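You operate a simulated robot arm through the tools that you are given. There is no shell and no other tool.

You run a simulated robot arm. Do the job below in one go: nothing can be reset, and whatever is moved stays where it is left.

TASK
Ring up the blue ticket for card and tip the white screen over to the guests.
Fine: drink, size, topping, TOTAL, CARD; the cash drawer stays shut.

The check looks at the end state, three seconds after you hand in, the way a careful person would. Anything else that was tipped, shoved, dropped, spilled or broken makes it a failure.

THE ROBOT
A 7-joint arm with a fingered hand, fixed in place. Base frame: the origin is on the floor under the middle of its stand, x ahead of it, y to its left, z up. Readings come in cm, degrees, newtons and seconds.
It reaches about 133.3 cm from its shoulder. Its first joint turns from -69.0 to 172.0 degrees. Payload 5 kg.
Tool frame: the origin (TCP) lies between the finger pads and is the grasp point; the fingertips stand 3.2 cm ahead of it; z points along the fingers, y is the line along which they close. The gripper opens to 16 cm; its body begins 8.9 cm behind the TCP. The gripper is a hand of 3 fingers: y runs from the thumb to the fingers, the wrist lies at [0, 0, -25.2] in the tool frame, and closing takes about 1.5 s.
Orientation is that of the tool frame in the base frame, as a unit quaternion [w, x, y, z]. With the fingers straight down and closing along the base's y, the tool's x points along the base's -x, its y along +y and its z along -z.

THE INTERFACE
- The arm moves only by the tool apply_moves. Its arguments are lists of equal length, an entry for each row: "linear": the shift along the base's x, y, z in cm, a list of three; "delta_rot": the turn, a rotation vector about the base's x, y, z in degrees, a list of three. In form: {"linear": [[dx, dy, dz], ...], "delta_rot": [[rx, ry, rz], ...]}. A call has 1 to 20 rows; each row is the pose to reach, as a shift and turn from the pose commanded when the call began. "hand" is the opening, from 0 (shut) to 1 (fully open), set as the call begins (left out, the last holds). A row lasts 0.2 s, in which the tool goes at most 5 cm and 8.6 degrees; a call with a longer step from one row to the next is refused whole, and so is a gripper value outside its range. A pose out of reach is approached as far as the arm can. The call stops where the force on the tool passes 40 N (or 10 N more than at its start, if that is more) or the arm is blocked; 0.2 s more then pass. Each finger travels about 10.8 cm/s and halts on what it meets, pressing with about 29 N; the grip force reading is that of the motor and also rises with nothing between the fingers. The clock runs only during rows and for 0.2 s after the last one: add rows that repeat a pose to give the fingers time. It gives the time, the measured TCP pose, the force on the tool (base axes), the opening and the grip force at its end, in the units of the frame above (readings bear some noise), with the torque about the TCP (base axes, N m) and any sound that the robot's microphone picked up.
- Cameras (640 x 400 px; columns grow to the right, rows downward): "scene" is fixed at [21.88, -64.8, 165.94]; the picture's right is [0.46, -0.89, 0.00], its down [-0.47, -0.25, -0.85] and it looks along [0.75, 0.39, -0.53] (base axes); focal length 326 px, centre (320, 200). "wrist" rides on the gripper at [6.5, -0.4, -11.6] in the tool frame; the picture's right is [0.06, 1.00, 0.00], its down [-0.87, 0.05, -0.49] and it looks along [-0.49, 0.03, 0.87] (tool axes); focal length 261 px, centre (320, 200). There is no depth. A picture from a camera that has moved, and an enlarged one, comes with that camera's place and axes in the base frame and with its lens.
- snapshot(camera): a new picture of that camera. It takes no simulated time.
- lift_body(by): slides the trunk up (or, below 0, down) by that many cm; the arm rides with it, the base frame stays. It gives what a move gives, with no picture.
- move_fingers(finger1, finger2, thumb_bend): sets how far each is bent, from 0 (flat) to 1 (curled in); at 0.3 the hand is open as for a grip, at 0.7 the pads meet at the TCP. One left out holds its place. A second passes; each finger stops where it meets its share of the squeeze, and holds until it gets a number again. A gripper value or a shape takes the hand back. It gives what a move gives, with no picture; readings hold the bend of each and the force on the fingers (four entries, about 0 where the hand has none), thumb and palm.
- hand_shape(shape): the hand has 3 fingers and takes this shape, open, in about a second: jaw (thumb against the fingers, like two jaws); tri (thumb and two fingers); tip (a fingertip pinch); poke (one finger out to press); point (the index stretched); flat (the hand flat); cup (the hand cupped); fist (a fist). The gripper value then closes the fingers along that shape, each until it touches; the sizes above hold for jaw. It gives what a move gives, with no picture.
- enlarge(camera, box): a new picture of the part [left, top, right, bottom] of that camera's present view, enlarged. It takes no simulated time.
- hand_in(): hands the job in; it is judged then, once.

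Places have to be worked out from the pictures, the camera data and where the tool is seen. Open the gripper and draw the arm clear of the work before you hand the job in, unless the task says otherwise.

The tools are called as name(argument=value, ...) on one line, values as JSON. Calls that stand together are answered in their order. apply_moves: Moves the arm, as the interface text tells. Its arguments: {"type":"object","properties":{"linear":{"type":"array"},"delta_rot":{"type":"array"},"hand":{"type":"number"}},"required":["linear","delta_rot"]} The other tools are called the same way: lift_body (by) moves the trunk up or down; hand_shape (shape) gives the hand a shape; move_fingers (finger1, finger2, thumb_bend) moves the fingers one by one; snapshot (camera) takes a picture; enlarge (camera, box) takes an enlarged picture of a part of a camera's view; hand_in () hands the job in.

At the start:

```text
clock: 0.0
position: [63.39, -28.07, 145.65]
ee_rot: [0.0, 0.0, 1.0, 0.0]
ft_force: [-0.1, 0.6, 0.0]
torque: [0.01, 0.0, -0.03]
gripper_width: 16.0
finger_force: 0.0
shape: jaw
bend: [0.3, 0.3, 0.3]
finger forces: [0.0, 0.0, 0.0, 0.0, 0.1, 0.1]
trunk travel left (down, up): [-85.0, 9.0]
```

scene: 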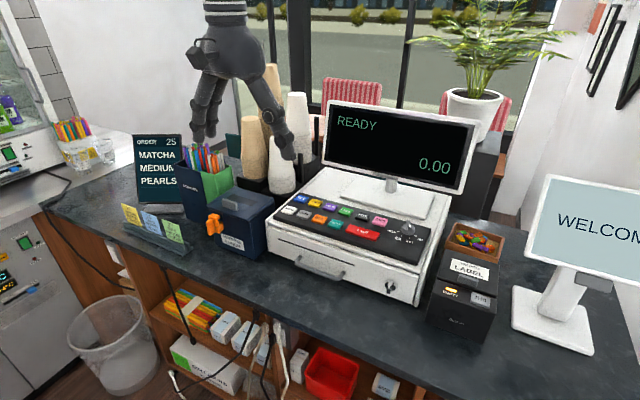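
wrist: 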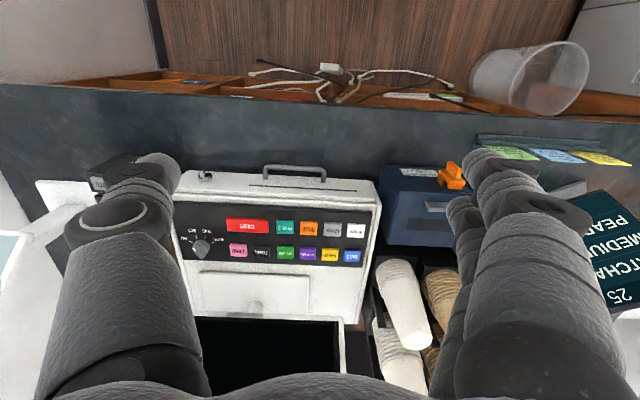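

The pictures show a register with coloured keys, a knob, ticket slips in three colours, and a white "WELCOME" screen on the right. I enlarge the relevant parts to read the tickets and key labels.

enlarge(camera="scene", box=[110, 190, 210, 260])

enlarge(camera="scene", box=[265, 180, 435, 300])

enlarge(camera="wrist", box=[170, 150, 390, 280])

enlarge(camera="scene", box=[420, 170, 640, 360])

enlarge(camera="scene", box=[120, 120, 200, 220])

```text
5.71 times, centred on (160, 225) of scene
camera zoom: at [21.88, -64.8, 165.94], right [0.46, -0.89, 0.0], down [-0.47, -0.25, -0.85], along [0.75, 0.39, -0.53], focal length 1862 px, centre (1234, 57)
```

zoom: 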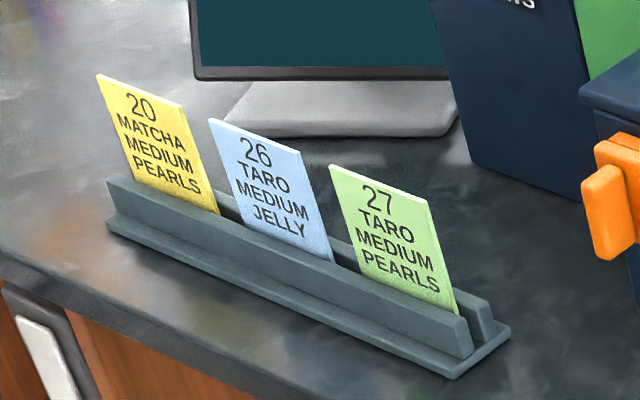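

```text
3.33 times, centred on (350, 240) of scene
camera zoom: at [21.88, -64.8, 165.94], right [0.46, -0.89, 0.0], down [-0.47, -0.25, -0.85], along [0.75, 0.39, -0.53], focal length 1086 px, centre (220, 67)
```

zoom: 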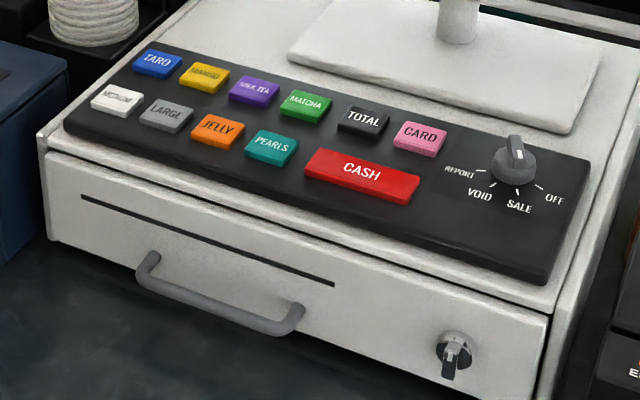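

```text
2.91 times, centred on (280, 215) of wrist
camera zoom: at [56.89, -28.61, 157.35], right [-0.06, 1.0, 0.0], down [0.87, 0.05, 0.49], along [0.49, 0.03, -0.87], focal length 758 px, centre (436, 156)
```

zoom: 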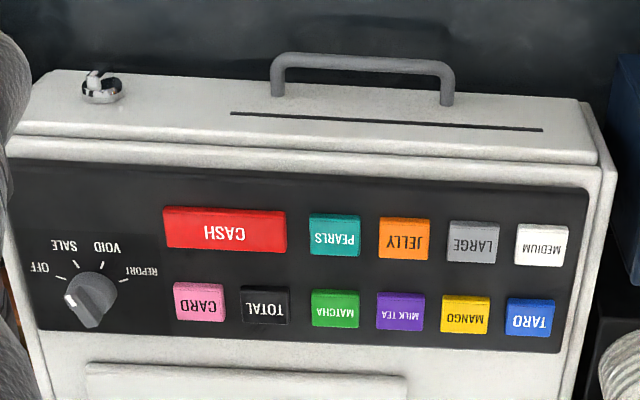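

```text
2.11 times, centred on (530, 265) of scene
camera zoom: at [21.88, -64.8, 165.94], right [0.46, -0.89, 0.0], down [-0.47, -0.25, -0.85], along [0.75, 0.39, -0.53], focal length 686 px, centre (-122, 63)
```

zoom: 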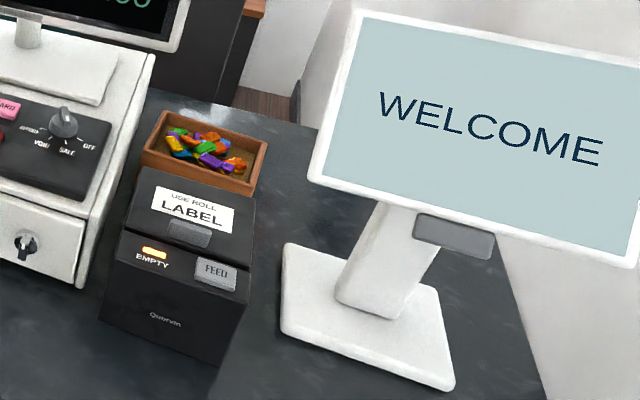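

```text
4.00 times, centred on (160, 170) of scene
camera zoom: at [21.88, -64.8, 165.94], right [0.46, -0.89, 0.0], down [-0.47, -0.25, -0.85], along [0.75, 0.39, -0.53], focal length 1303 px, centre (960, 320)
```

zoom: 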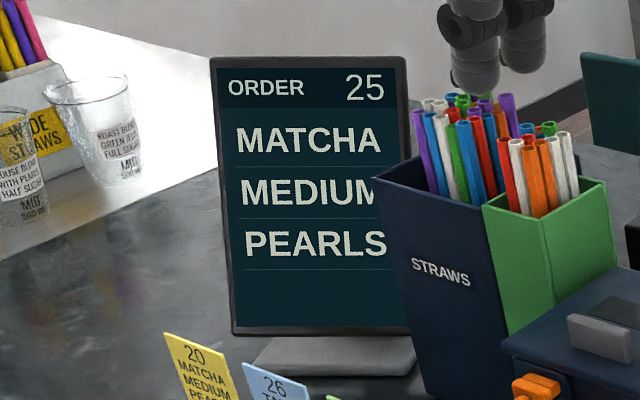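

The blue ticket reads 26 TARO / MEDIUM / JELLY, so the keys are TARO, MEDIUM, JELLY, TOTAL, CARD. I zoom on the mode knob to see which position it points at, and on the screen and its hinge.

enlarge(camera="scene", box=[375, 205, 425, 255])

enlarge(camera="wrist", box=[170, 215, 240, 275])

enlarge(camera="scene", box=[500, 160, 640, 360])

enlarge(camera="scene", box=[300, 90, 500, 230])

```text
8.00 times, centred on (400, 230) of scene
camera zoom: at [21.88, -64.8, 165.94], right [0.46, -0.89, 0.0], down [-0.47, -0.25, -0.85], along [0.75, 0.39, -0.53], focal length 2607 px, centre (-320, -40)
```

zoom: 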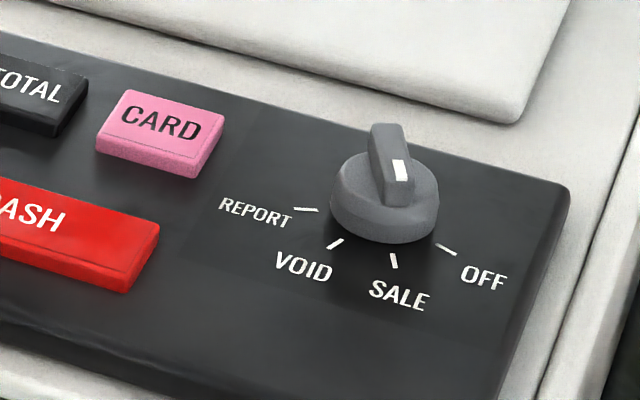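

```text
6.67 times, centred on (205, 245) of wrist
camera zoom: at [56.89, -28.61, 157.35], right [-0.06, 1.0, 0.0], down [0.87, 0.05, 0.49], along [0.49, 0.03, -0.87], focal length 1738 px, centre (1087, -100)
```

zoom: 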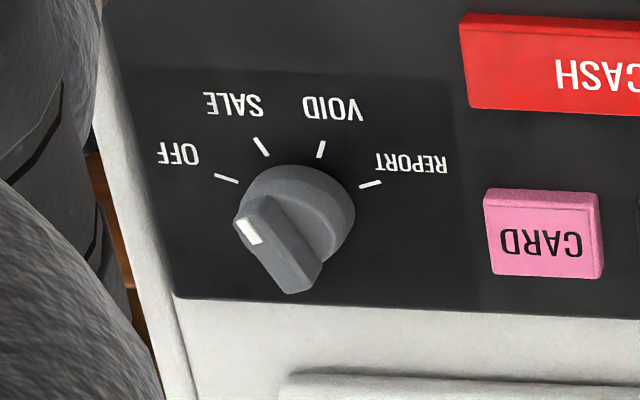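

```text
2.00 times, centred on (570, 260) of scene
camera zoom: at [21.88, -64.8, 165.94], right [0.46, -0.89, 0.0], down [-0.47, -0.25, -0.85], along [0.75, 0.39, -0.53], focal length 652 px, centre (-180, 80)
```

zoom: 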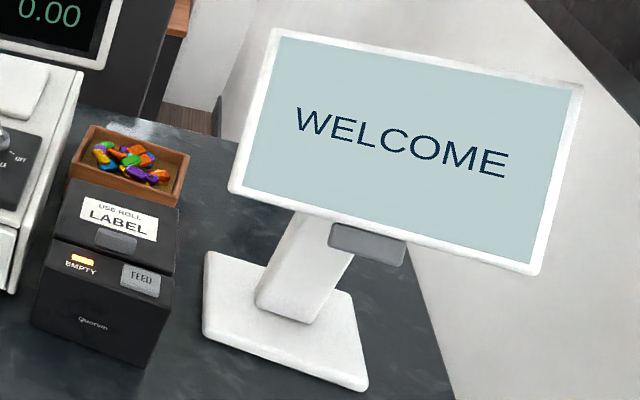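

```text
2.86 times, centred on (400, 160) of scene
camera zoom: at [21.88, -64.8, 165.94], right [0.46, -0.89, 0.0], down [-0.47, -0.25, -0.85], along [0.75, 0.39, -0.53], focal length 931 px, centre (91, 314)
```

zoom: 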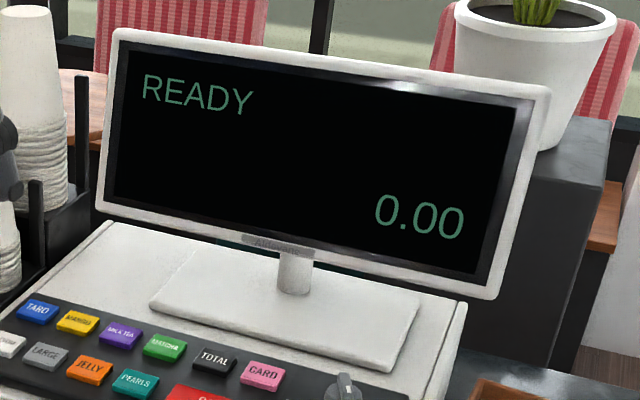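

The knob's white mark points at SALE and the display shows READY; by triangulation the key tops are at z≈111, back row x≈97.5 (TARO y≈-18.5, TOTAL ≈-39.8, CARD ≈-45), front row x≈90.3 (MEDIUM ≈-18.6, JELLY ≈-29). I set the hand to poke in free air and look at where the fingertip is.

hand_shape(shape="poke")

snapshot(camera="scene")

snapshot(camera="wrist")

```text
clock: 0.9
position: [63.3, -28.24, 145.73]
ee_rot: [0.0, 0.0, 1.0, 0.0]
ft_force: [0.4, 0.7, 0.3]
torque: [-0.02, -0.01, -0.02]
gripper_width: 0.01
finger_force: 0.0
shape: poke
bend: [1.0, 1.0, 0.46]
finger forces: [0.0, 0.0, 0.1, 0.1, 0.0, 0.0]
trunk travel left (down, up): [-85.0, 9.0]
```

```text
taken
```

scene: 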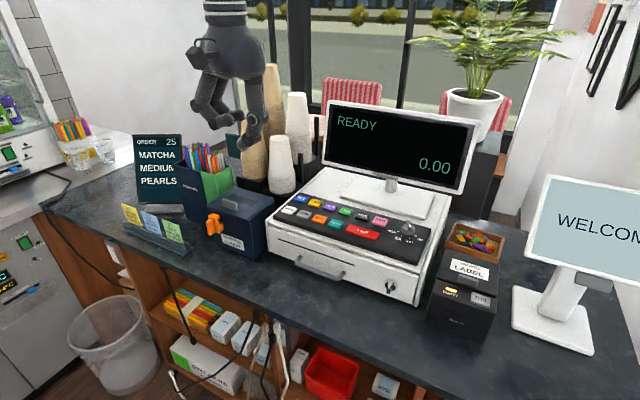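

```text
taken
camera wrist: at [56.9, -28.61, 157.35], right [-0.06, 1.0, 0.0], down [0.87, 0.05, 0.49], along [0.49, 0.03, -0.87], focal length 261 px, centre (320, 200)
```

wrist: 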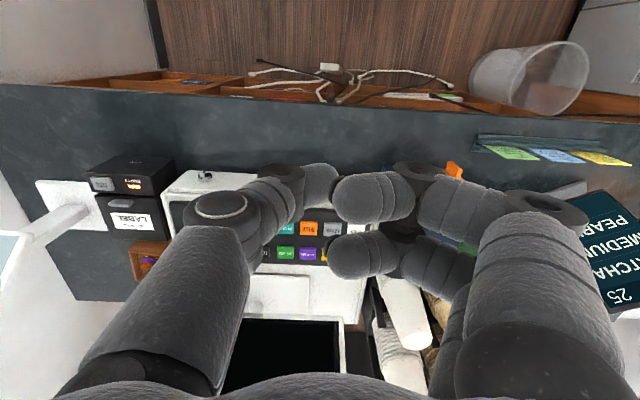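

In poke the thumb (on the -y side) reaches lowest with the two fingers curled. I try "point" too, to compare which tip stands out more clearly.

enlarge(camera="scene", box=[160, 20, 320, 180])

hand_shape(shape="point")

enlarge(camera="scene", box=[160, 20, 320, 180])

snapshot(camera="wrist")

```text
2.50 times, centred on (240, 100) of scene
camera zoom: at [21.88, -64.8, 165.94], right [0.46, -0.89, 0.0], down [-0.47, -0.25, -0.85], along [0.75, 0.39, -0.53], focal length 815 px, centre (520, 450)
```

zoom: 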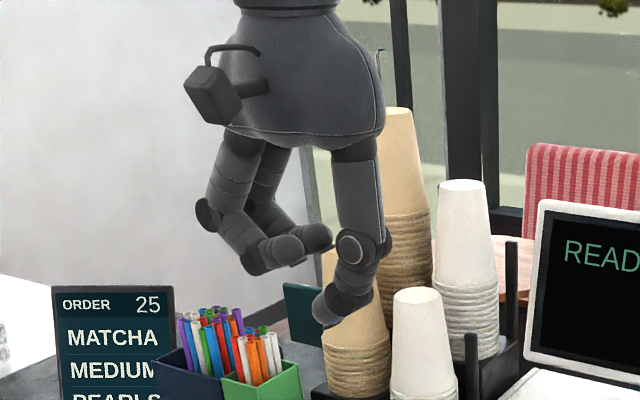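

```text
clock: 1.8
position: [63.39, -28.24, 145.73]
ee_rot: [0.0, -0.001, 1.0, 0.0]
ft_force: [0.5, 1.0, -0.2]
torque: [0.02, -0.01, -0.01]
gripper_width: 0.03
finger_force: 0.1
shape: point
bend: [0.23, 1.0, 0.47]
finger forces: [0.0, 0.0, 0.0, 0.0, 0.1, 0.0]
trunk travel left (down, up): [-85.0, 9.0]
```

```text
2.50 times, centred on (240, 100) of scene
camera zoom: at [21.88, -64.8, 165.94], right [0.46, -0.89, 0.0], down [-0.47, -0.25, -0.85], along [0.75, 0.39, -0.53], focal length 815 px, centre (520, 450)
```

zoom: 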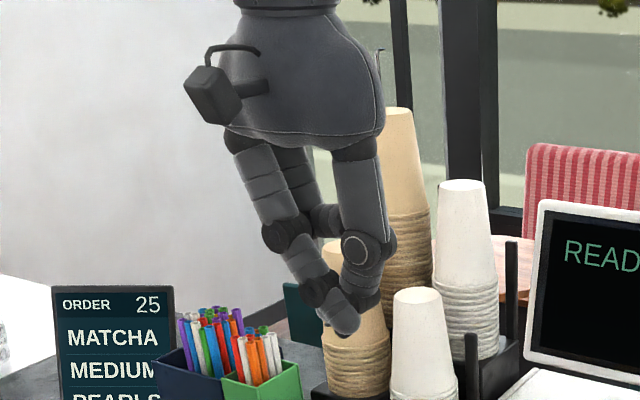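

```text
taken
camera wrist: at [56.9, -28.61, 157.35], right [-0.06, 1.0, 0.0], down [0.87, 0.05, 0.49], along [0.49, 0.03, -0.87], focal length 261 px, centre (320, 200)
```

wrist: 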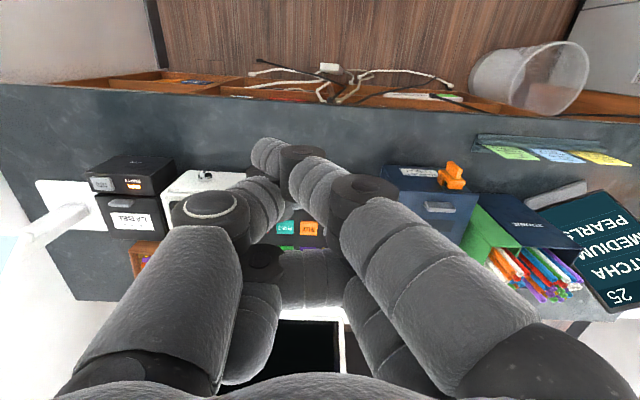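

Poke is the cleaner shape: the thumb tip sits on the tool axis about 2.7 cm ahead of the TCP, with the curled fingers about 4 cm higher. The fingers would come near the cups at TARO, so I go back to poke and yaw the hand 90° here in free air so the fingers point towards the robot.

hand_shape(shape="poke")

apply_moves(linear=[[0, 0, 0], [0, 0, 0], [0, 0, 0], [0, 0, 0], [0, 0, 0], [0, 0, 0], [0, 0, 0], [0, 0, 0], [0, 0, 0], [0, 0, 0], [0, 0, 0], [0, 0, 0]], delta_rot=[[0, 0, 8], [0, 0, 16], [0, 0, 24], [0, 0, 32], [0, 0, 40], [0, 0, 48], [0, 0, 56], [0, 0, 64], [0, 0, 72], [0, 0, 80], [0, 0, 88], [0, 0, 90]])

snapshot(camera="scene")

snapshot(camera="wrist")

```text
clock: 2.7
position: [63.42, -28.19, 145.83]
ee_rot: [0.0, 0.0, 1.0, 0.0]
ft_force: [0.3, 0.0, 0.1]
torque: [-0.02, -0.03, 0.0]
gripper_width: 0.0
finger_force: 0.0
shape: poke
bend: [0.94, 1.0, 1.0]
finger forces: [0.0, 0.0, 0.0, 0.1, 0.1, 0.1]
trunk travel left (down, up): [-85.0, 9.0]
```

```text
clock: 5.3
position: [63.36, -28.2, 145.81]
ee_rot: [-0.001, 0.708, -0.706, 0.0]
ft_force: [0.1, -0.2, -0.1]
torque: [0.0, 0.04, 0.0]
gripper_width: 0.04
finger_force: 0.1
shape: poke
bend: [0.94, 1.0, 1.0]
finger forces: [0.0, 0.0, 0.0, 0.0, 0.1, 0.0]
trunk travel left (down, up): [-85.0, 9.0]
```

```text
taken
```

scene: 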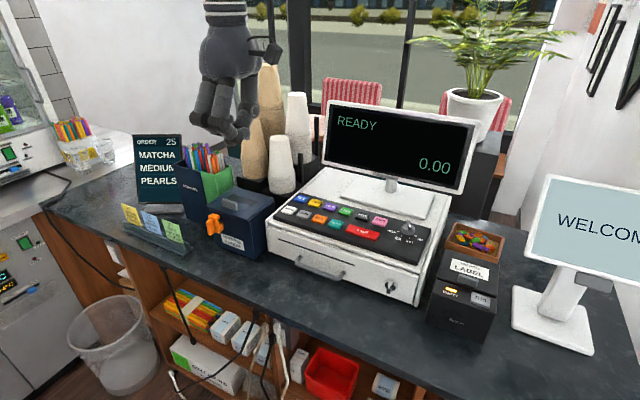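

```text
taken
camera wrist: at [63.87, -34.74, 157.32], right [-1.0, -0.06, 0.0], down [-0.06, 0.87, 0.49], along [-0.03, 0.49, -0.87], focal length 261 px, centre (320, 200)
```

wrist: 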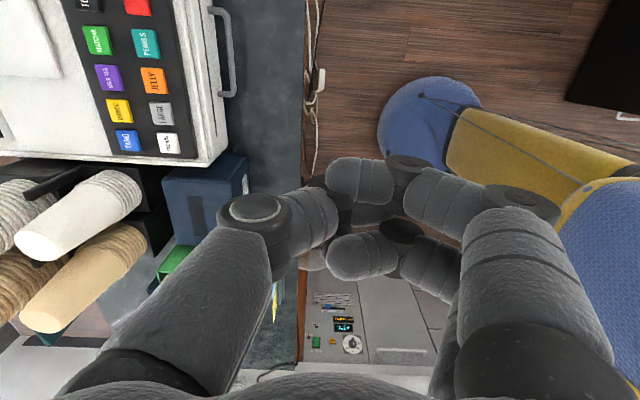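

The bend readings now show the thumb curled (1.0), unlike the first time. I set the fingers individually: thumb out first, then both fingers fully curled, to make the thumb the single poker.

move_fingers(thumb_bend=0.3)

move_fingers(finger1=1.0, finger2=1.0)

enlarge(camera="scene", box=[160, 20, 320, 180])

snapshot(camera="wrist")

```text
clock: 6.3
position: [63.43, -28.14, 145.64]
ee_rot: [-0.002, 0.707, -0.707, 0.0]
ft_force: [0.1, 0.6, 0.4]
torque: [0.0, 0.0, 0.04]
gripper_width: 0.85
finger_force: 0.0
shape: fingers
bend: [0.98, 1.0, 0.88]
finger forces: [0.0, 0.0, 0.0, 0.1, 0.0, 0.1]
trunk travel left (down, up): [-85.0, 9.0]
```

```text
clock: 7.3
position: [63.36, -28.2, 145.71]
ee_rot: [0.0, -0.707, 0.707, 0.0]
ft_force: [-0.8, 0.7, -0.4]
torque: [0.01, 0.01, -0.01]
gripper_width: 0.96
finger_force: 0.1
shape: fingers
bend: [0.79, 1.0, 0.85]
finger forces: [0.1, 0.1, 0.0, 0.1, 0.0, 0.1]
trunk travel left (down, up): [-85.0, 9.0]
```

```text
2.50 times, centred on (240, 100) of scene
camera zoom: at [21.88, -64.8, 165.94], right [0.46, -0.89, 0.0], down [-0.47, -0.25, -0.85], along [0.75, 0.39, -0.53], focal length 815 px, centre (520, 450)
```

zoom: 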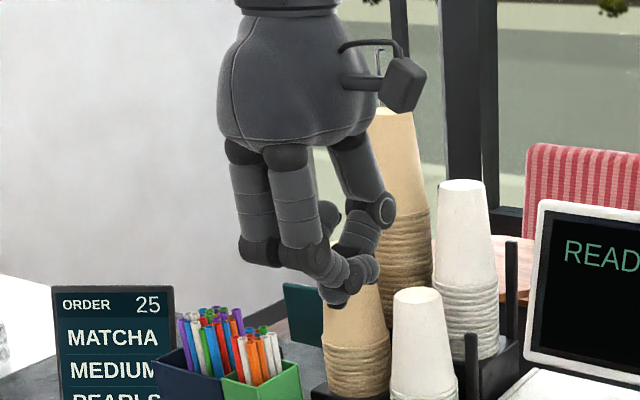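

```text
taken
camera wrist: at [63.85, -34.74, 157.32], right [-1.0, -0.06, 0.0], down [-0.05, 0.87, 0.49], along [-0.03, 0.49, -0.87], focal length 261 px, centre (320, 200)
```

wrist: 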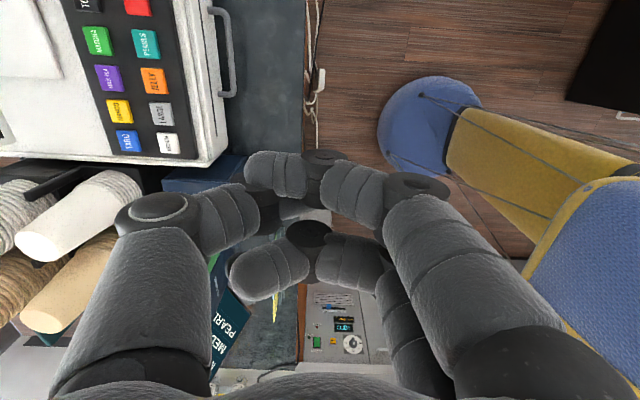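

The thumb and fingers are tangled together. I open the whole hand (jaw) to untangle, then curl the two fingers first with the thumb kept open.

hand_shape(shape="jaw")

move_fingers(finger1=1.0, finger2=1.0, thumb_bend=0.3)

move_fingers(thumb_bend=0.46)

enlarge(camera="scene", box=[160, 20, 320, 180])

snapshot(camera="wrist")

```text
clock: 8.2
position: [63.32, -28.17, 145.8]
ee_rot: [-0.001, 0.707, -0.707, -0.001]
ft_force: [-0.1, 0.3, -0.3]
torque: [0.0, 0.01, -0.03]
gripper_width: 10.83
finger_force: 0.2
shape: jaw
bend: [0.68, 0.3, 0.54]
finger forces: [0.0, 0.0, 0.0, 0.1, 0.0, 0.0]
trunk travel left (down, up): [-85.0, 9.0]
```

```text
clock: 9.2
position: [63.32, -28.18, 145.65]
ee_rot: [0.001, -0.707, 0.707, 0.001]
ft_force: [0.7, 0.3, 0.4]
torque: [-0.02, -0.05, -0.01]
gripper_width: 0.66
finger_force: 0.0
shape: fingers
bend: [0.75, 0.76, 0.81]
finger forces: [0.0, 0.1, 0.0, 0.0, 0.0, 0.0]
trunk travel left (down, up): [-85.0, 9.0]
```

```text
clock: 10.2
position: [63.4, -28.23, 145.75]
ee_rot: [-0.001, 0.707, -0.707, -0.001]
ft_force: [1.1, 0.5, 0.1]
torque: [0.01, -0.01, -0.02]
gripper_width: 0.78
finger_force: 0.2
shape: fingers
bend: [0.75, 0.75, 0.78]
finger forces: [0.0, 0.1, 0.0, 0.0, 0.0, 0.0]
trunk travel left (down, up): [-85.0, 9.0]
```

```text
2.50 times, centred on (240, 100) of scene
camera zoom: at [21.88, -64.8, 165.94], right [0.46, -0.89, 0.0], down [-0.47, -0.25, -0.85], along [0.75, 0.39, -0.53], focal length 815 px, centre (520, 450)
```

zoom: 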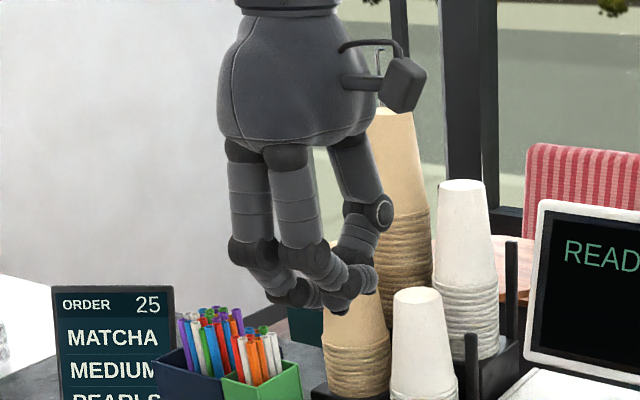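

```text
taken
camera wrist: at [63.85, -34.74, 157.32], right [-1.0, -0.06, 0.0], down [-0.05, 0.87, 0.49], along [-0.03, 0.49, -0.87], focal length 261 px, centre (320, 200)
```

wrist: 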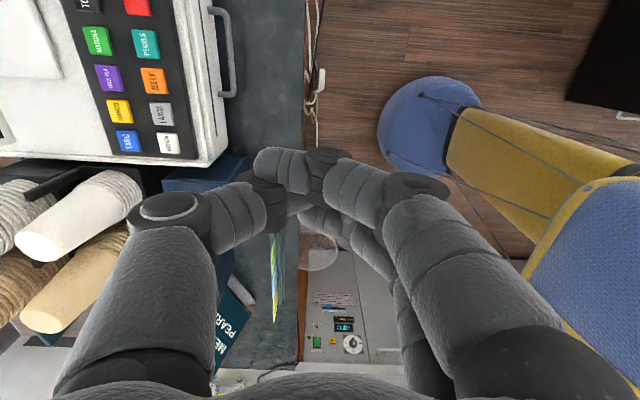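

The moves overlapped before the fingers had finished opening. I open the jaw again and give it time with idle rows, checking that all bends return to 0.3.

hand_shape(shape="jaw")

apply_moves(linear=[[0, 0, 0], [0, 0, 0], [0, 0, 0], [0, 0, 0], [0, 0, 0], [0, 0, 0], [0, 0, 0], [0, 0, 0]], delta_rot=[[0, 0, 0], [0, 0, 0], [0, 0, 0], [0, 0, 0], [0, 0, 0], [0, 0, 0], [0, 0, 0], [0, 0, 0]])

move_fingers(thumb_bend=0.0)

```text
clock: 11.1
position: [63.48, -28.22, 145.73]
ee_rot: [0.0, -0.707, 0.707, 0.0]
ft_force: [0.1, -0.6, -0.2]
torque: [0.01, 0.02, 0.03]
gripper_width: 10.82
finger_force: 0.0
shape: jaw
bend: [0.67, 0.3, 0.54]
finger forces: [0.0, 0.0, 0.0, 0.1, 0.1, 0.1]
trunk travel left (down, up): [-85.0, 9.0]
```

```text
clock: 12.9
position: [63.35, -28.17, 145.72]
ee_rot: [0.002, -0.707, 0.707, 0.001]
ft_force: [0.1, 0.2, -0.5]
torque: [-0.01, -0.01, 0.02]
gripper_width: 10.82
finger_force: 0.1
shape: jaw
bend: [0.67, 0.3, 0.54]
finger forces: [0.1, 0.0, 0.0, 0.0, 0.0, 0.0]
trunk travel left (down, up): [-85.0, 9.0]
```

```text
clock: 13.9
position: [63.42, -28.15, 145.63]
ee_rot: [-0.001, 0.707, -0.707, -0.001]
ft_force: [0.7, 0.0, 0.2]
torque: [-0.02, -0.01, 0.0]
gripper_width: 18.92
finger_force: 0.1
shape: fingers
bend: [0.31, 0.3, 0.0]
finger forces: [0.0, 0.1, 0.0, 0.0, 0.0, 0.0]
trunk travel left (down, up): [-85.0, 9.0]
```

Finger1 and the thumb had been hooked on each other; now they're free (bends 0.31, 0.30, 0.0). I curl the two fingers with the thumb flat out of the way.

move_fingers(finger1=1.0, finger2=1.0)

apply_moves(linear=[[0, 0, 0], [0, 0, 0], [0, 0, 0]], delta_rot=[[0, 0, 0], [0, 0, 0], [0, 0, 0]])

enlarge(camera="scene", box=[160, 20, 320, 180])

snapshot(camera="wrist")

```text
clock: 14.9
position: [63.28, -28.18, 145.83]
ee_rot: [0.0, -0.706, 0.708, -0.001]
ft_force: [-0.3, 0.7, 0.0]
torque: [0.01, -0.03, -0.02]
gripper_width: 8.53
finger_force: 0.0
shape: fingers
bend: [1.0, 1.0, 0.0]
finger forces: [0.0, 0.1, 0.1, 0.1, 0.0, 0.0]
trunk travel left (down, up): [-85.0, 9.0]
```

```text
clock: 15.7
position: [63.5, -28.2, 145.74]
ee_rot: [-0.001, 0.707, -0.707, 0.0]
ft_force: [0.7, 0.0, 0.3]
torque: [-0.01, 0.01, -0.01]
gripper_width: 8.53
finger_force: 0.1
shape: fingers
bend: [1.0, 1.0, 0.0]
finger forces: [0.0, 0.0, 0.0, 0.0, 0.0, 0.0]
trunk travel left (down, up): [-85.0, 9.0]
```

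```text
2.50 times, centred on (240, 100) of scene
camera zoom: at [21.88, -64.8, 165.94], right [0.46, -0.89, 0.0], down [-0.47, -0.25, -0.85], along [0.75, 0.39, -0.53], focal length 815 px, centre (520, 450)
```

zoom: 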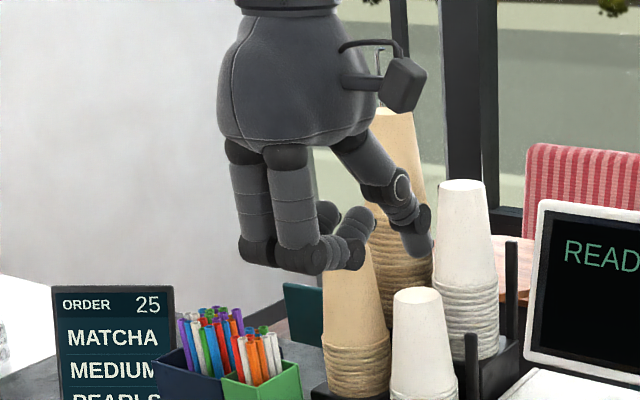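

```text
taken
camera wrist: at [63.85, -34.74, 157.32], right [-1.0, -0.06, 0.0], down [-0.05, 0.87, 0.49], along [-0.03, 0.49, -0.87], focal length 261 px, centre (320, 200)
```

wrist: 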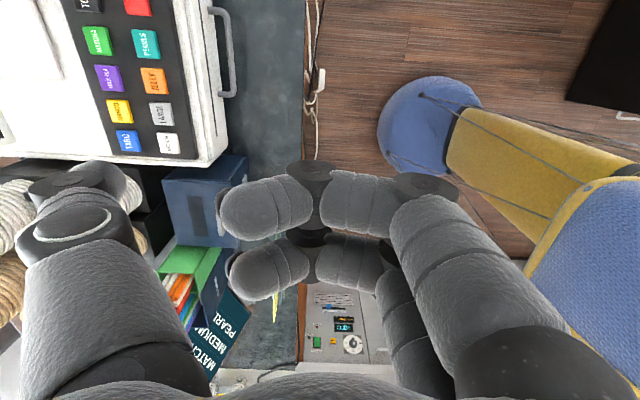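

Now both fingers are fully curled and free of the thumb. I bring the thumb to about 0.42 so it points down past the curled fingers.

move_fingers(thumb_bend=0.42)

enlarge(camera="scene", box=[160, 20, 320, 180])

snapshot(camera="wrist")

```text
clock: 16.7
position: [63.46, -28.13, 145.73]
ee_rot: [0.001, -0.707, 0.707, 0.001]
ft_force: [-0.4, 0.4, -0.8]
torque: [-0.03, 0.0, 0.01]
gripper_width: 6.4
finger_force: 0.1
shape: fingers
bend: [1.0, 1.0, 0.42]
finger forces: [0.0, 0.0, 0.0, 0.0, 0.0, 0.1]
trunk travel left (down, up): [-85.0, 9.0]
```

```text
2.50 times, centred on (240, 100) of scene
camera zoom: at [21.88, -64.8, 165.94], right [0.46, -0.89, 0.0], down [-0.47, -0.25, -0.85], along [0.75, 0.39, -0.53], focal length 815 px, centre (520, 450)
```

zoom: 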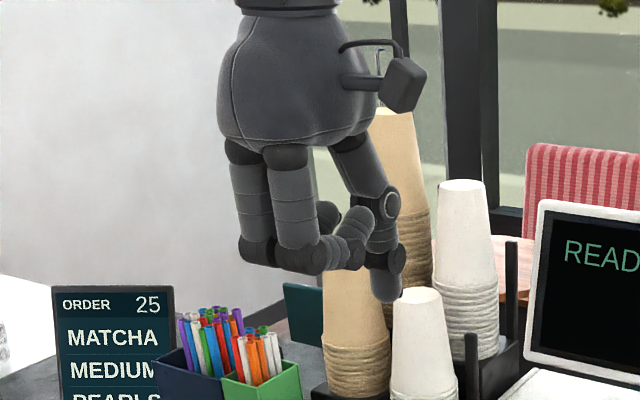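

```text
taken
camera wrist: at [63.85, -34.74, 157.32], right [-1.0, -0.06, 0.0], down [-0.05, 0.87, 0.49], along [-0.03, 0.49, -0.87], focal length 261 px, centre (320, 200)
```

wrist: 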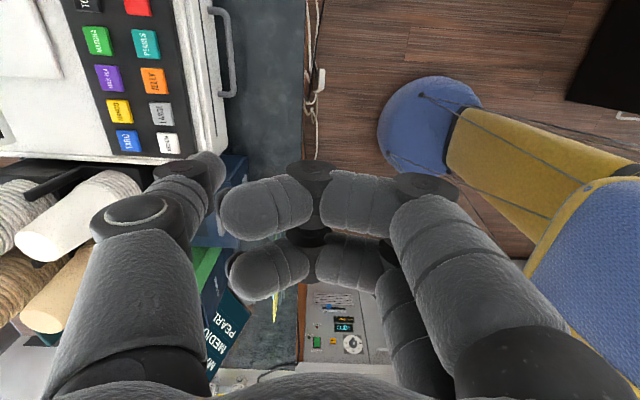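

The thumb tip is now clear, straight down, at about (70.4, -28.1, 142.3), i.e. offset about (+7, 0, -3.4) from the TCP. I move to put the tip roughly 12 cm above TARO and check the alignment from there.

apply_moves(linear=[[3.4, 1.2, -1], [6.8, 2.4, -3], [10.2, 3.6, -5], [13.6, 4.8, -7], [17, 6, -9.5], [20.4, 7.2, -12], [23.8, 8.4, -14.5], [27.4, 9.7, -17], [27.4, 9.7, -18]], delta_rot=[[0, 0, 0], [0, 0, 0], [0, 0, 0], [0, 0, 0], [0, 0, 0], [0, 0, 0], [0, 0, 0], [0, 0, 0], [0, 0, 0]])

snapshot(camera="scene")

enlarge(camera="scene", box=[230, 120, 390, 240])

snapshot(camera="wrist")

```text
clock: 18.7
position: [85.28, -23.1, 128.13]
ee_rot: [0.007, -0.707, 0.708, 0.001]
ft_force: [0.1, 0.8, 0.0]
torque: [-0.02, 0.01, 0.02]
gripper_width: 6.42
finger_force: 0.0
shape: fingers
bend: [1.0, 1.0, 0.42]
finger forces: [0.1, 0.0, 0.0, 0.1, 0.0, 0.0]
out of reach, approached as far as the arm can: row 6, 7, 8, 9
trunk travel left (down, up): [-85.0, 9.0]
```

```text
taken
```

scene: 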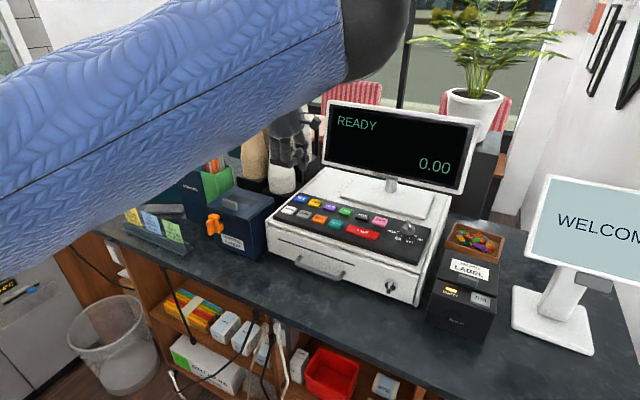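

```text
3.33 times, centred on (310, 180) of scene
camera zoom: at [21.88, -64.8, 165.94], right [0.46, -0.89, 0.0], down [-0.47, -0.25, -0.85], along [0.75, 0.39, -0.53], focal length 1086 px, centre (353, 267)
```

zoom: 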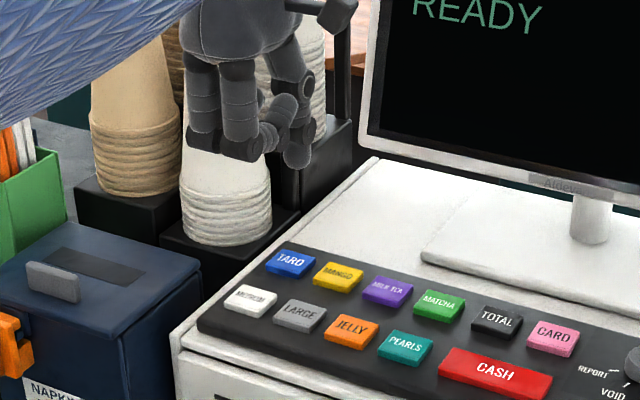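

```text
taken
camera wrist: at [85.66, -29.72, 139.67], right [-1.0, -0.06, -0.01], down [-0.06, 0.86, 0.5], along [-0.02, 0.5, -0.87], focal length 261 px, centre (320, 200)
```

wrist: 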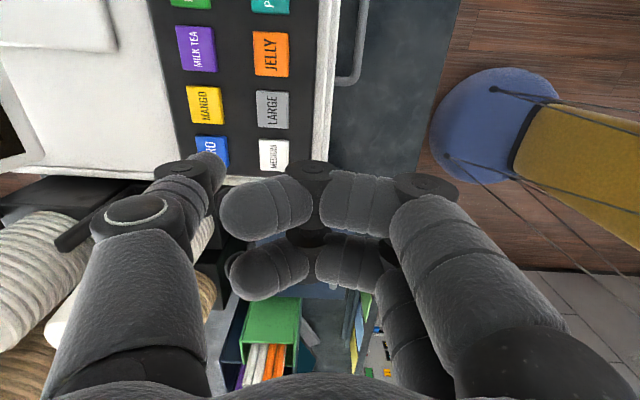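

The arm ran out of reach with the hand vertical (it stopped at 85.3, -23.1), so CARD and TOTAL need a tilted hand. I back out the way I came and will re-orient: thumb on the near/low side with the hand pitched forward about 45°, which gives more reach and keeps the fingers high.

apply_moves(linear=[[-3.4, -1.2, 2], [-6.8, -2.4, 4.5], [-10.2, -3.6, 7], [-13.6, -4.8, 9.5], [-17, -6, 12], [-20.4, -7.2, 14.5], [-23.8, -8.4, 16.5], [-27.4, -9.7, 18], [-27.4, -9.7, 18]], delta_rot=[[0, 0, 0], [0, 0, 0], [0, 0, 0], [0, 0, 0], [0, 0, 0], [0, 0, 0], [0, 0, 0], [0, 0, 0], [0, 0, 0]])

```text
clock: 20.7
position: [57.91, -32.94, 146.28]
ee_rot: [0.0, 0.707, -0.707, -0.001]
ft_force: [0.2, 1.0, 0.1]
torque: [0.0, 0.02, -0.03]
gripper_width: 6.4
finger_force: 0.1
shape: fingers
bend: [1.0, 1.0, 0.42]
finger forces: [0.0, 0.1, 0.1, 0.0, 0.1, 0.0]
trunk travel left (down, up): [-85.0, 9.0]
```

The arm is back in free air at (57.9, -32.9, 146.3). I yaw the hand by -180° in steps (thumb towards the robot).

apply_moves(linear=[[0, 0, 0], [0, 0, 0], [0, 0, 0], [0, 0, 0], [0, 0, 0], [0, 0, 0], [0, 0, 0], [0, 0, 0], [0, 0, 0], [0, 0, 0], [0, 0, 0], [0, 0, 0], [0, 0, 0], [0, 0, 0], [0, 0, 0], [0, 0, 0], [0, 0, 0], [0, 0, 0], [0, 0, 0], [0, 0, 0]], delta_rot=[[0, 0, -8], [0, 0, -16], [0, 0, -24], [0, 0, -32], [0, 0, -40], [0, 0, -48], [0, 0, -56], [0, 0, -64], [0, 0, -72], [0, 0, -80], [0, 0, -88], [0, 0, -96], [0, 0, -104], [0, 0, -112], [0, 0, -120], [0, 0, -128], [0, 0, -136], [0, 0, -144], [0, 0, -152], [0, 0, -160]])

apply_moves(linear=[[0, 0, 0], [0, 0, 0], [0, 0, 0], [0, 0, 0]], delta_rot=[[0, 0, -8], [0, 0, -16], [0, 0, -20], [0, 0, -20]])

snapshot(camera="scene")

```text
clock: 24.9
position: [57.8, -33.0, 146.35]
ee_rot: [0.0, 0.574, 0.819, 0.0]
ft_force: [0.9, 0.4, 0.2]
torque: [-0.01, 0.0, -0.02]
gripper_width: 6.4
finger_force: 0.0
shape: fingers
bend: [1.0, 1.0, 0.42]
finger forces: [0.0, 0.1, 0.0, 0.0, 0.0, 0.0]
trunk travel left (down, up): [-85.0, 9.0]
```

```text
clock: 25.9
position: [57.81, -32.95, 146.39]
ee_rot: [0.0, 0.708, 0.706, 0.0]
ft_force: [-0.7, -1.2, -0.4]
torque: [0.02, 0.04, -0.01]
gripper_width: 6.38
finger_force: 0.1
shape: fingers
bend: [1.0, 1.0, 0.42]
finger forces: [0.1, 0.0, 0.0, 0.0, 0.0, 0.0]
trunk travel left (down, up): [-85.0, 9.0]
```

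```text
taken
```

scene: 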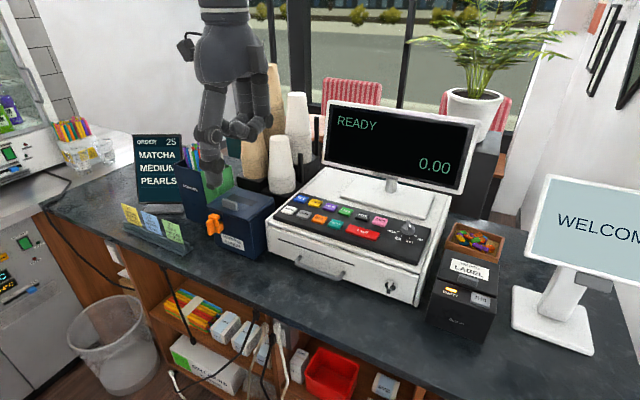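

The yaw worked (thumb now on the robot side). I now pitch the hand forward 45° about the base y axis while moving 12 cm forward, then look.

apply_moves(linear=[[2, 0, 0], [4, 0, 0], [6, 0, 0], [8, 0, 0], [10, 0, 0], [12, 0, 0], [12, 0, 0]], delta_rot=[[0, -7.5, 0], [0, -15, 0], [0, -22.5, 0], [0, -30, 0], [0, -37.5, 0], [0, -45, 0], [0, -45, 0]])

snapshot(camera="scene")

snapshot(camera="wrist")

enlarge(camera="scene", box=[160, 20, 320, 180])

```text
clock: 27.5
position: [69.77, -33.06, 146.51]
ee_rot: [0.272, 0.654, 0.652, 0.271]
ft_force: [-0.9, 0.3, 0.3]
torque: [-0.01, 0.0, -0.02]
gripper_width: 6.38
finger_force: 0.1
shape: fingers
bend: [1.0, 1.0, 0.42]
finger forces: [0.1, 0.0, 0.1, 0.0, 0.0, 0.1]
trunk travel left (down, up): [-85.0, 9.0]
```

```text
taken
```

scene: 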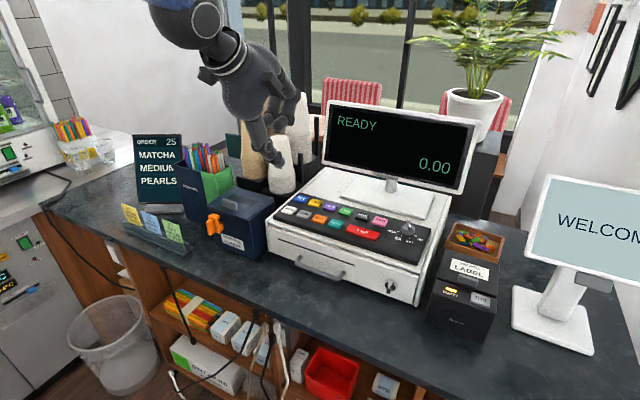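

```text
taken
camera wrist: at [61.37, -26.43, 154.43], right [0.7, 0.06, 0.71], down [-0.31, -0.87, 0.39], along [0.64, -0.49, -0.59], focal length 261 px, centre (320, 200)
```

wrist: 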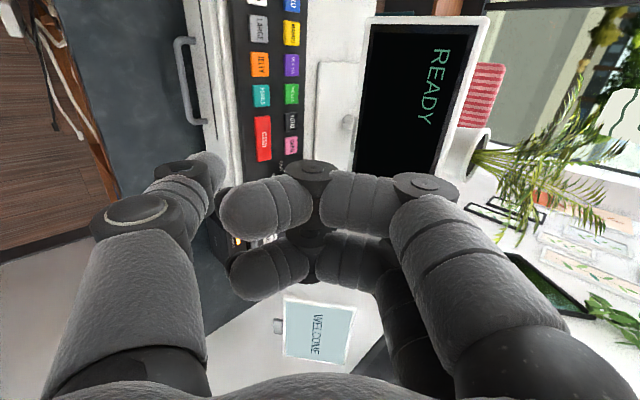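

```text
2.50 times, centred on (240, 100) of scene
camera zoom: at [21.88, -64.8, 165.94], right [0.46, -0.89, 0.0], down [-0.47, -0.25, -0.85], along [0.75, 0.39, -0.53], focal length 815 px, centre (520, 450)
```

zoom: 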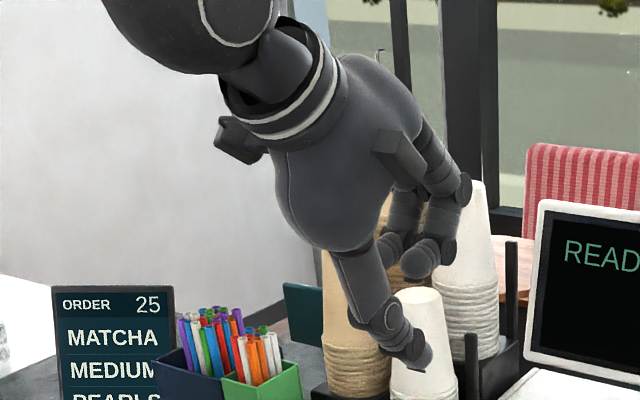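

The thumb tip is clearly the lowest point, at about (67.2, -33.1, 139.1), which matches the predicted offset of (-2.55, 0, -7.35) from the TCP. I now move so the tip hovers about 10 cm above TARO.

apply_moves(linear=[[3.4, 1.6, -1], [6.8, 3.2, -3], [10.2, 4.8, -5], [13.6, 6.4, -7], [17, 8.1, -9], [20.4, 9.7, -11], [23.8, 11.3, -13], [27.2, 12.9, -15], [30.6, 14.6, -17], [30.6, 14.6, -18], [30.6, 14.6, -18]], delta_rot=[[0, 0, 0], [0, 0, 0], [0, 0, 0], [0, 0, 0], [0, 0, 0], [0, 0, 0], [0, 0, 0], [0, 0, 0], [0, 0, 0], [0, 0, 0], [0, 0, 0]])

enlarge(camera="scene", box=[230, 120, 390, 240])

snapshot(camera="wrist")

```text
clock: 29.9
position: [100.78, -18.31, 128.24]
ee_rot: [0.271, 0.654, 0.653, 0.27]
ft_force: [0.3, 0.3, -0.4]
torque: [0.02, 0.02, 0.0]
gripper_width: 6.38
finger_force: 0.1
shape: fingers
bend: [1.0, 1.0, 0.42]
finger forces: [0.0, 0.0, 0.0, 0.0, 0.0, 0.0]
trunk travel left (down, up): [-85.0, 9.0]
```

```text
3.33 times, centred on (310, 180) of scene
camera zoom: at [21.88, -64.8, 165.94], right [0.46, -0.89, 0.0], down [-0.47, -0.25, -0.85], along [0.75, 0.39, -0.53], focal length 1086 px, centre (353, 267)
```

zoom: 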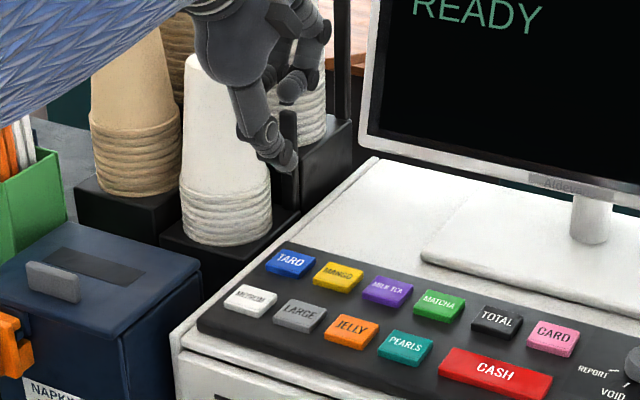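

```text
taken
camera wrist: at [92.29, -11.82, 136.13], right [0.71, 0.06, 0.71], down [-0.31, -0.87, 0.39], along [0.64, -0.49, -0.59], focal length 261 px, centre (320, 200)
```

wrist: 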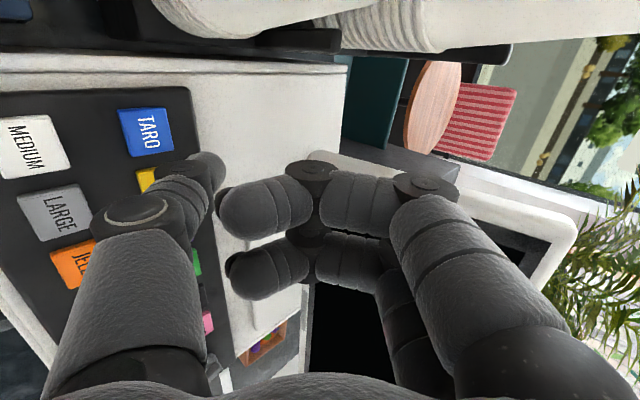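

The tip (98.2, -18.3, 120.9) is right over TARO, which the wrist view puts at (97.7, -18.3). I lower it to about 1.3 cm above the key and check.

apply_moves(linear=[[0, 0, -4], [0, 0, -7.5], [0, 0, -8.3], [0, 0, -8.3]], delta_rot=[[0, 0, 0], [0, 0, 0], [0, 0, 0], [0, 0, 0]])

enlarge(camera="scene", box=[255, 160, 355, 240])

enlarge(camera="wrist", box=[0, 50, 320, 250])

```text
clock: 30.9
position: [99.62, -19.71, 120.95]
ee_rot: [0.27, 0.653, 0.653, 0.271]
ft_force: [-0.4, -0.6, 0.1]
torque: [0.02, 0.01, 0.0]
gripper_width: 6.38
finger_force: 0.1
shape: fingers
bend: [1.0, 1.0, 0.42]
finger forces: [0.1, 0.0, 0.1, 0.0, 0.0, 0.0]
out of reach, approached as far as the arm can: row 1, 2, 3, 4
trunk travel left (down, up): [-85.0, 9.0]
```

```text
5.00 times, centred on (305, 200) of scene
camera zoom: at [21.88, -64.8, 165.94], right [0.46, -0.89, 0.0], down [-0.47, -0.25, -0.85], along [0.75, 0.39, -0.53], focal length 1629 px, centre (395, 200)
```

zoom: 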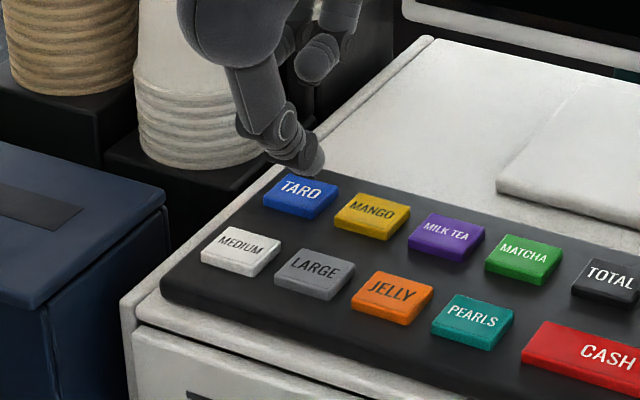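

```text
2.00 times, centred on (160, 150) of wrist
camera zoom: at [91.09, -13.25, 128.8], right [0.71, 0.06, 0.71], down [-0.31, -0.87, 0.38], along [0.64, -0.49, -0.59], focal length 521 px, centre (640, 300)
```

zoom: 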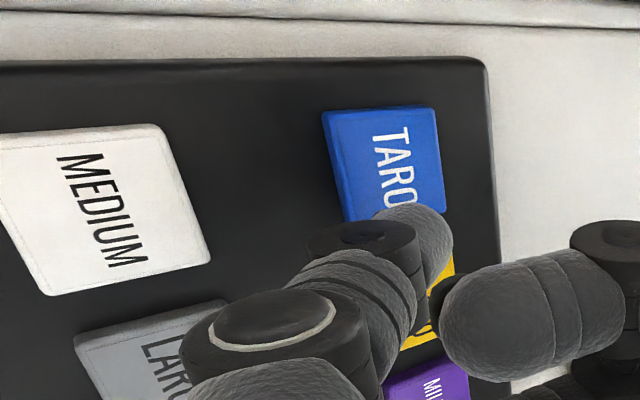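

Again the arm stopped short, at TCP (99.6, -19.7, 120.95), still 2 cm above the key. I look at the whole arm to understand which way the trunk should go.

snapshot(camera="scene")

snapshot(camera="wrist")

```text
taken
```

scene: 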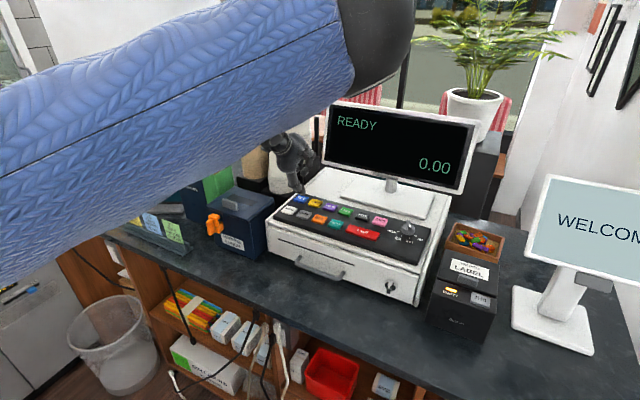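

```text
taken
camera wrist: at [91.09, -13.25, 128.8], right [0.71, 0.06, 0.71], down [-0.31, -0.87, 0.38], along [0.64, -0.49, -0.59], focal length 261 px, centre (320, 200)
```

wrist: 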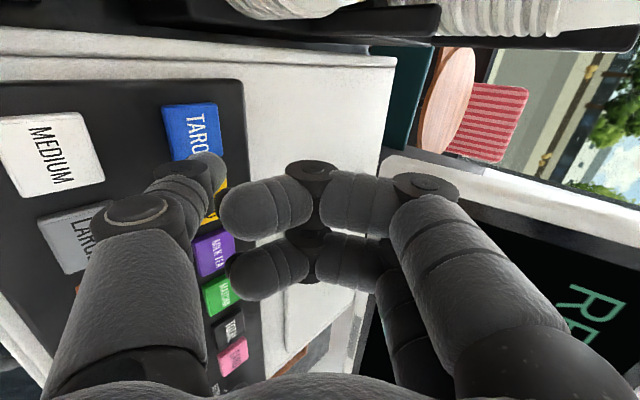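

The upper arm (blue) runs to an elbow near (60, -52, 161), so the shoulder sits high at about z≈150 and the low targets are awkward. I retreat up and back to free air so that I can lower the trunk safely.

apply_moves(linear=[[0, 0, 4], [-2, -1, 8], [-6, -3, 10], [-10, -5, 12], [-14, -7, 14], [-18, -9, 16], [-22, -11, 18], [-26, -13, 20], [-30, -14, 22], [-33, -14, 25], [-33, -14, 29], [-33, -14, 33], [-33, -14, 37], [-33, -14, 41], [-33, -14, 45]], delta_rot=[[0, 0, 0], [0, 0, 0], [0, 0, 0], [0, 0, 0], [0, 0, 0], [0, 0, 0], [0, 0, 0], [0, 0, 0], [0, 0, 0], [0, 0, 0], [0, 0, 0], [0, 0, 0], [0, 0, 0], [0, 0, 0], [0, 0, 0]])

snapshot(camera="scene")

snapshot(camera="wrist")

```text
clock: 34.1
position: [66.09, -33.5, 165.98]
ee_rot: [0.271, 0.653, 0.654, 0.27]
ft_force: [0.2, -0.3, -0.7]
torque: [-0.02, 0.01, -0.01]
gripper_width: 6.4
finger_force: 0.1
shape: fingers
bend: [1.0, 1.0, 0.42]
finger forces: [0.0, 0.1, 0.0, 0.1, 0.0, 0.1]
trunk travel left (down, up): [-85.0, 9.0]
```

```text
taken
```

scene: 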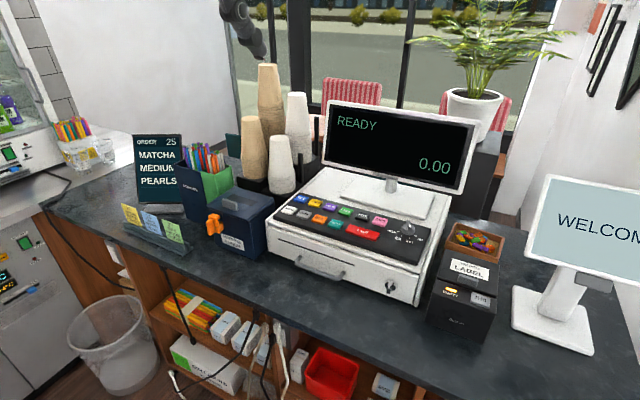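

```text
taken
camera wrist: at [57.68, -27.06, 173.87], right [0.71, 0.06, 0.71], down [-0.31, -0.87, 0.39], along [0.64, -0.49, -0.59], focal length 261 px, centre (320, 200)
```

wrist: 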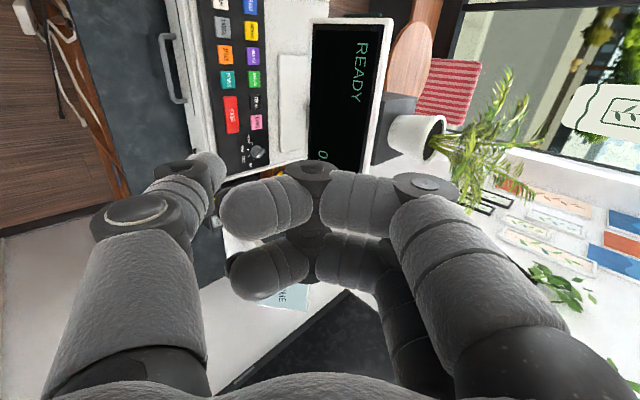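

Clear of everything. The thumb tip is at about z=158.6 here over nothing tall, so lowering the trunk 25 cm is safe.

lift_body(by=-25)

snapshot(camera="scene")

```text
clock: 36.7
position: [66.1, -33.68, 140.9]
ee_rot: [0.271, 0.653, 0.653, 0.271]
ft_force: [0.6, 0.3, -0.2]
torque: [0.0, -0.01, 0.02]
gripper_width: 6.39
finger_force: 0.1
shape: fingers
bend: [1.0, 1.0, 0.42]
finger forces: [0.0, 0.0, 0.0, 0.0, 0.0, 0.0]
trunk travel left (down, up): [-60.0, 34.0]
```

```text
taken
```

scene: 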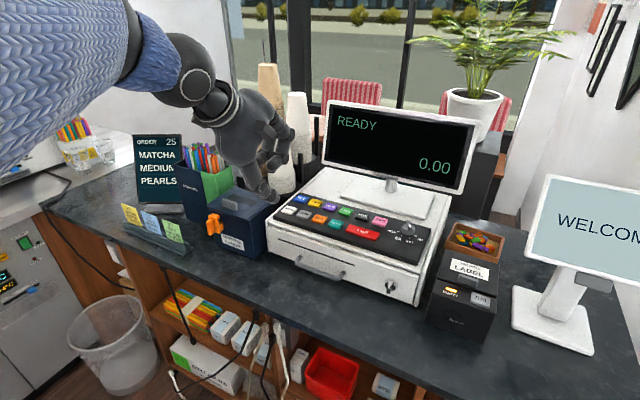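

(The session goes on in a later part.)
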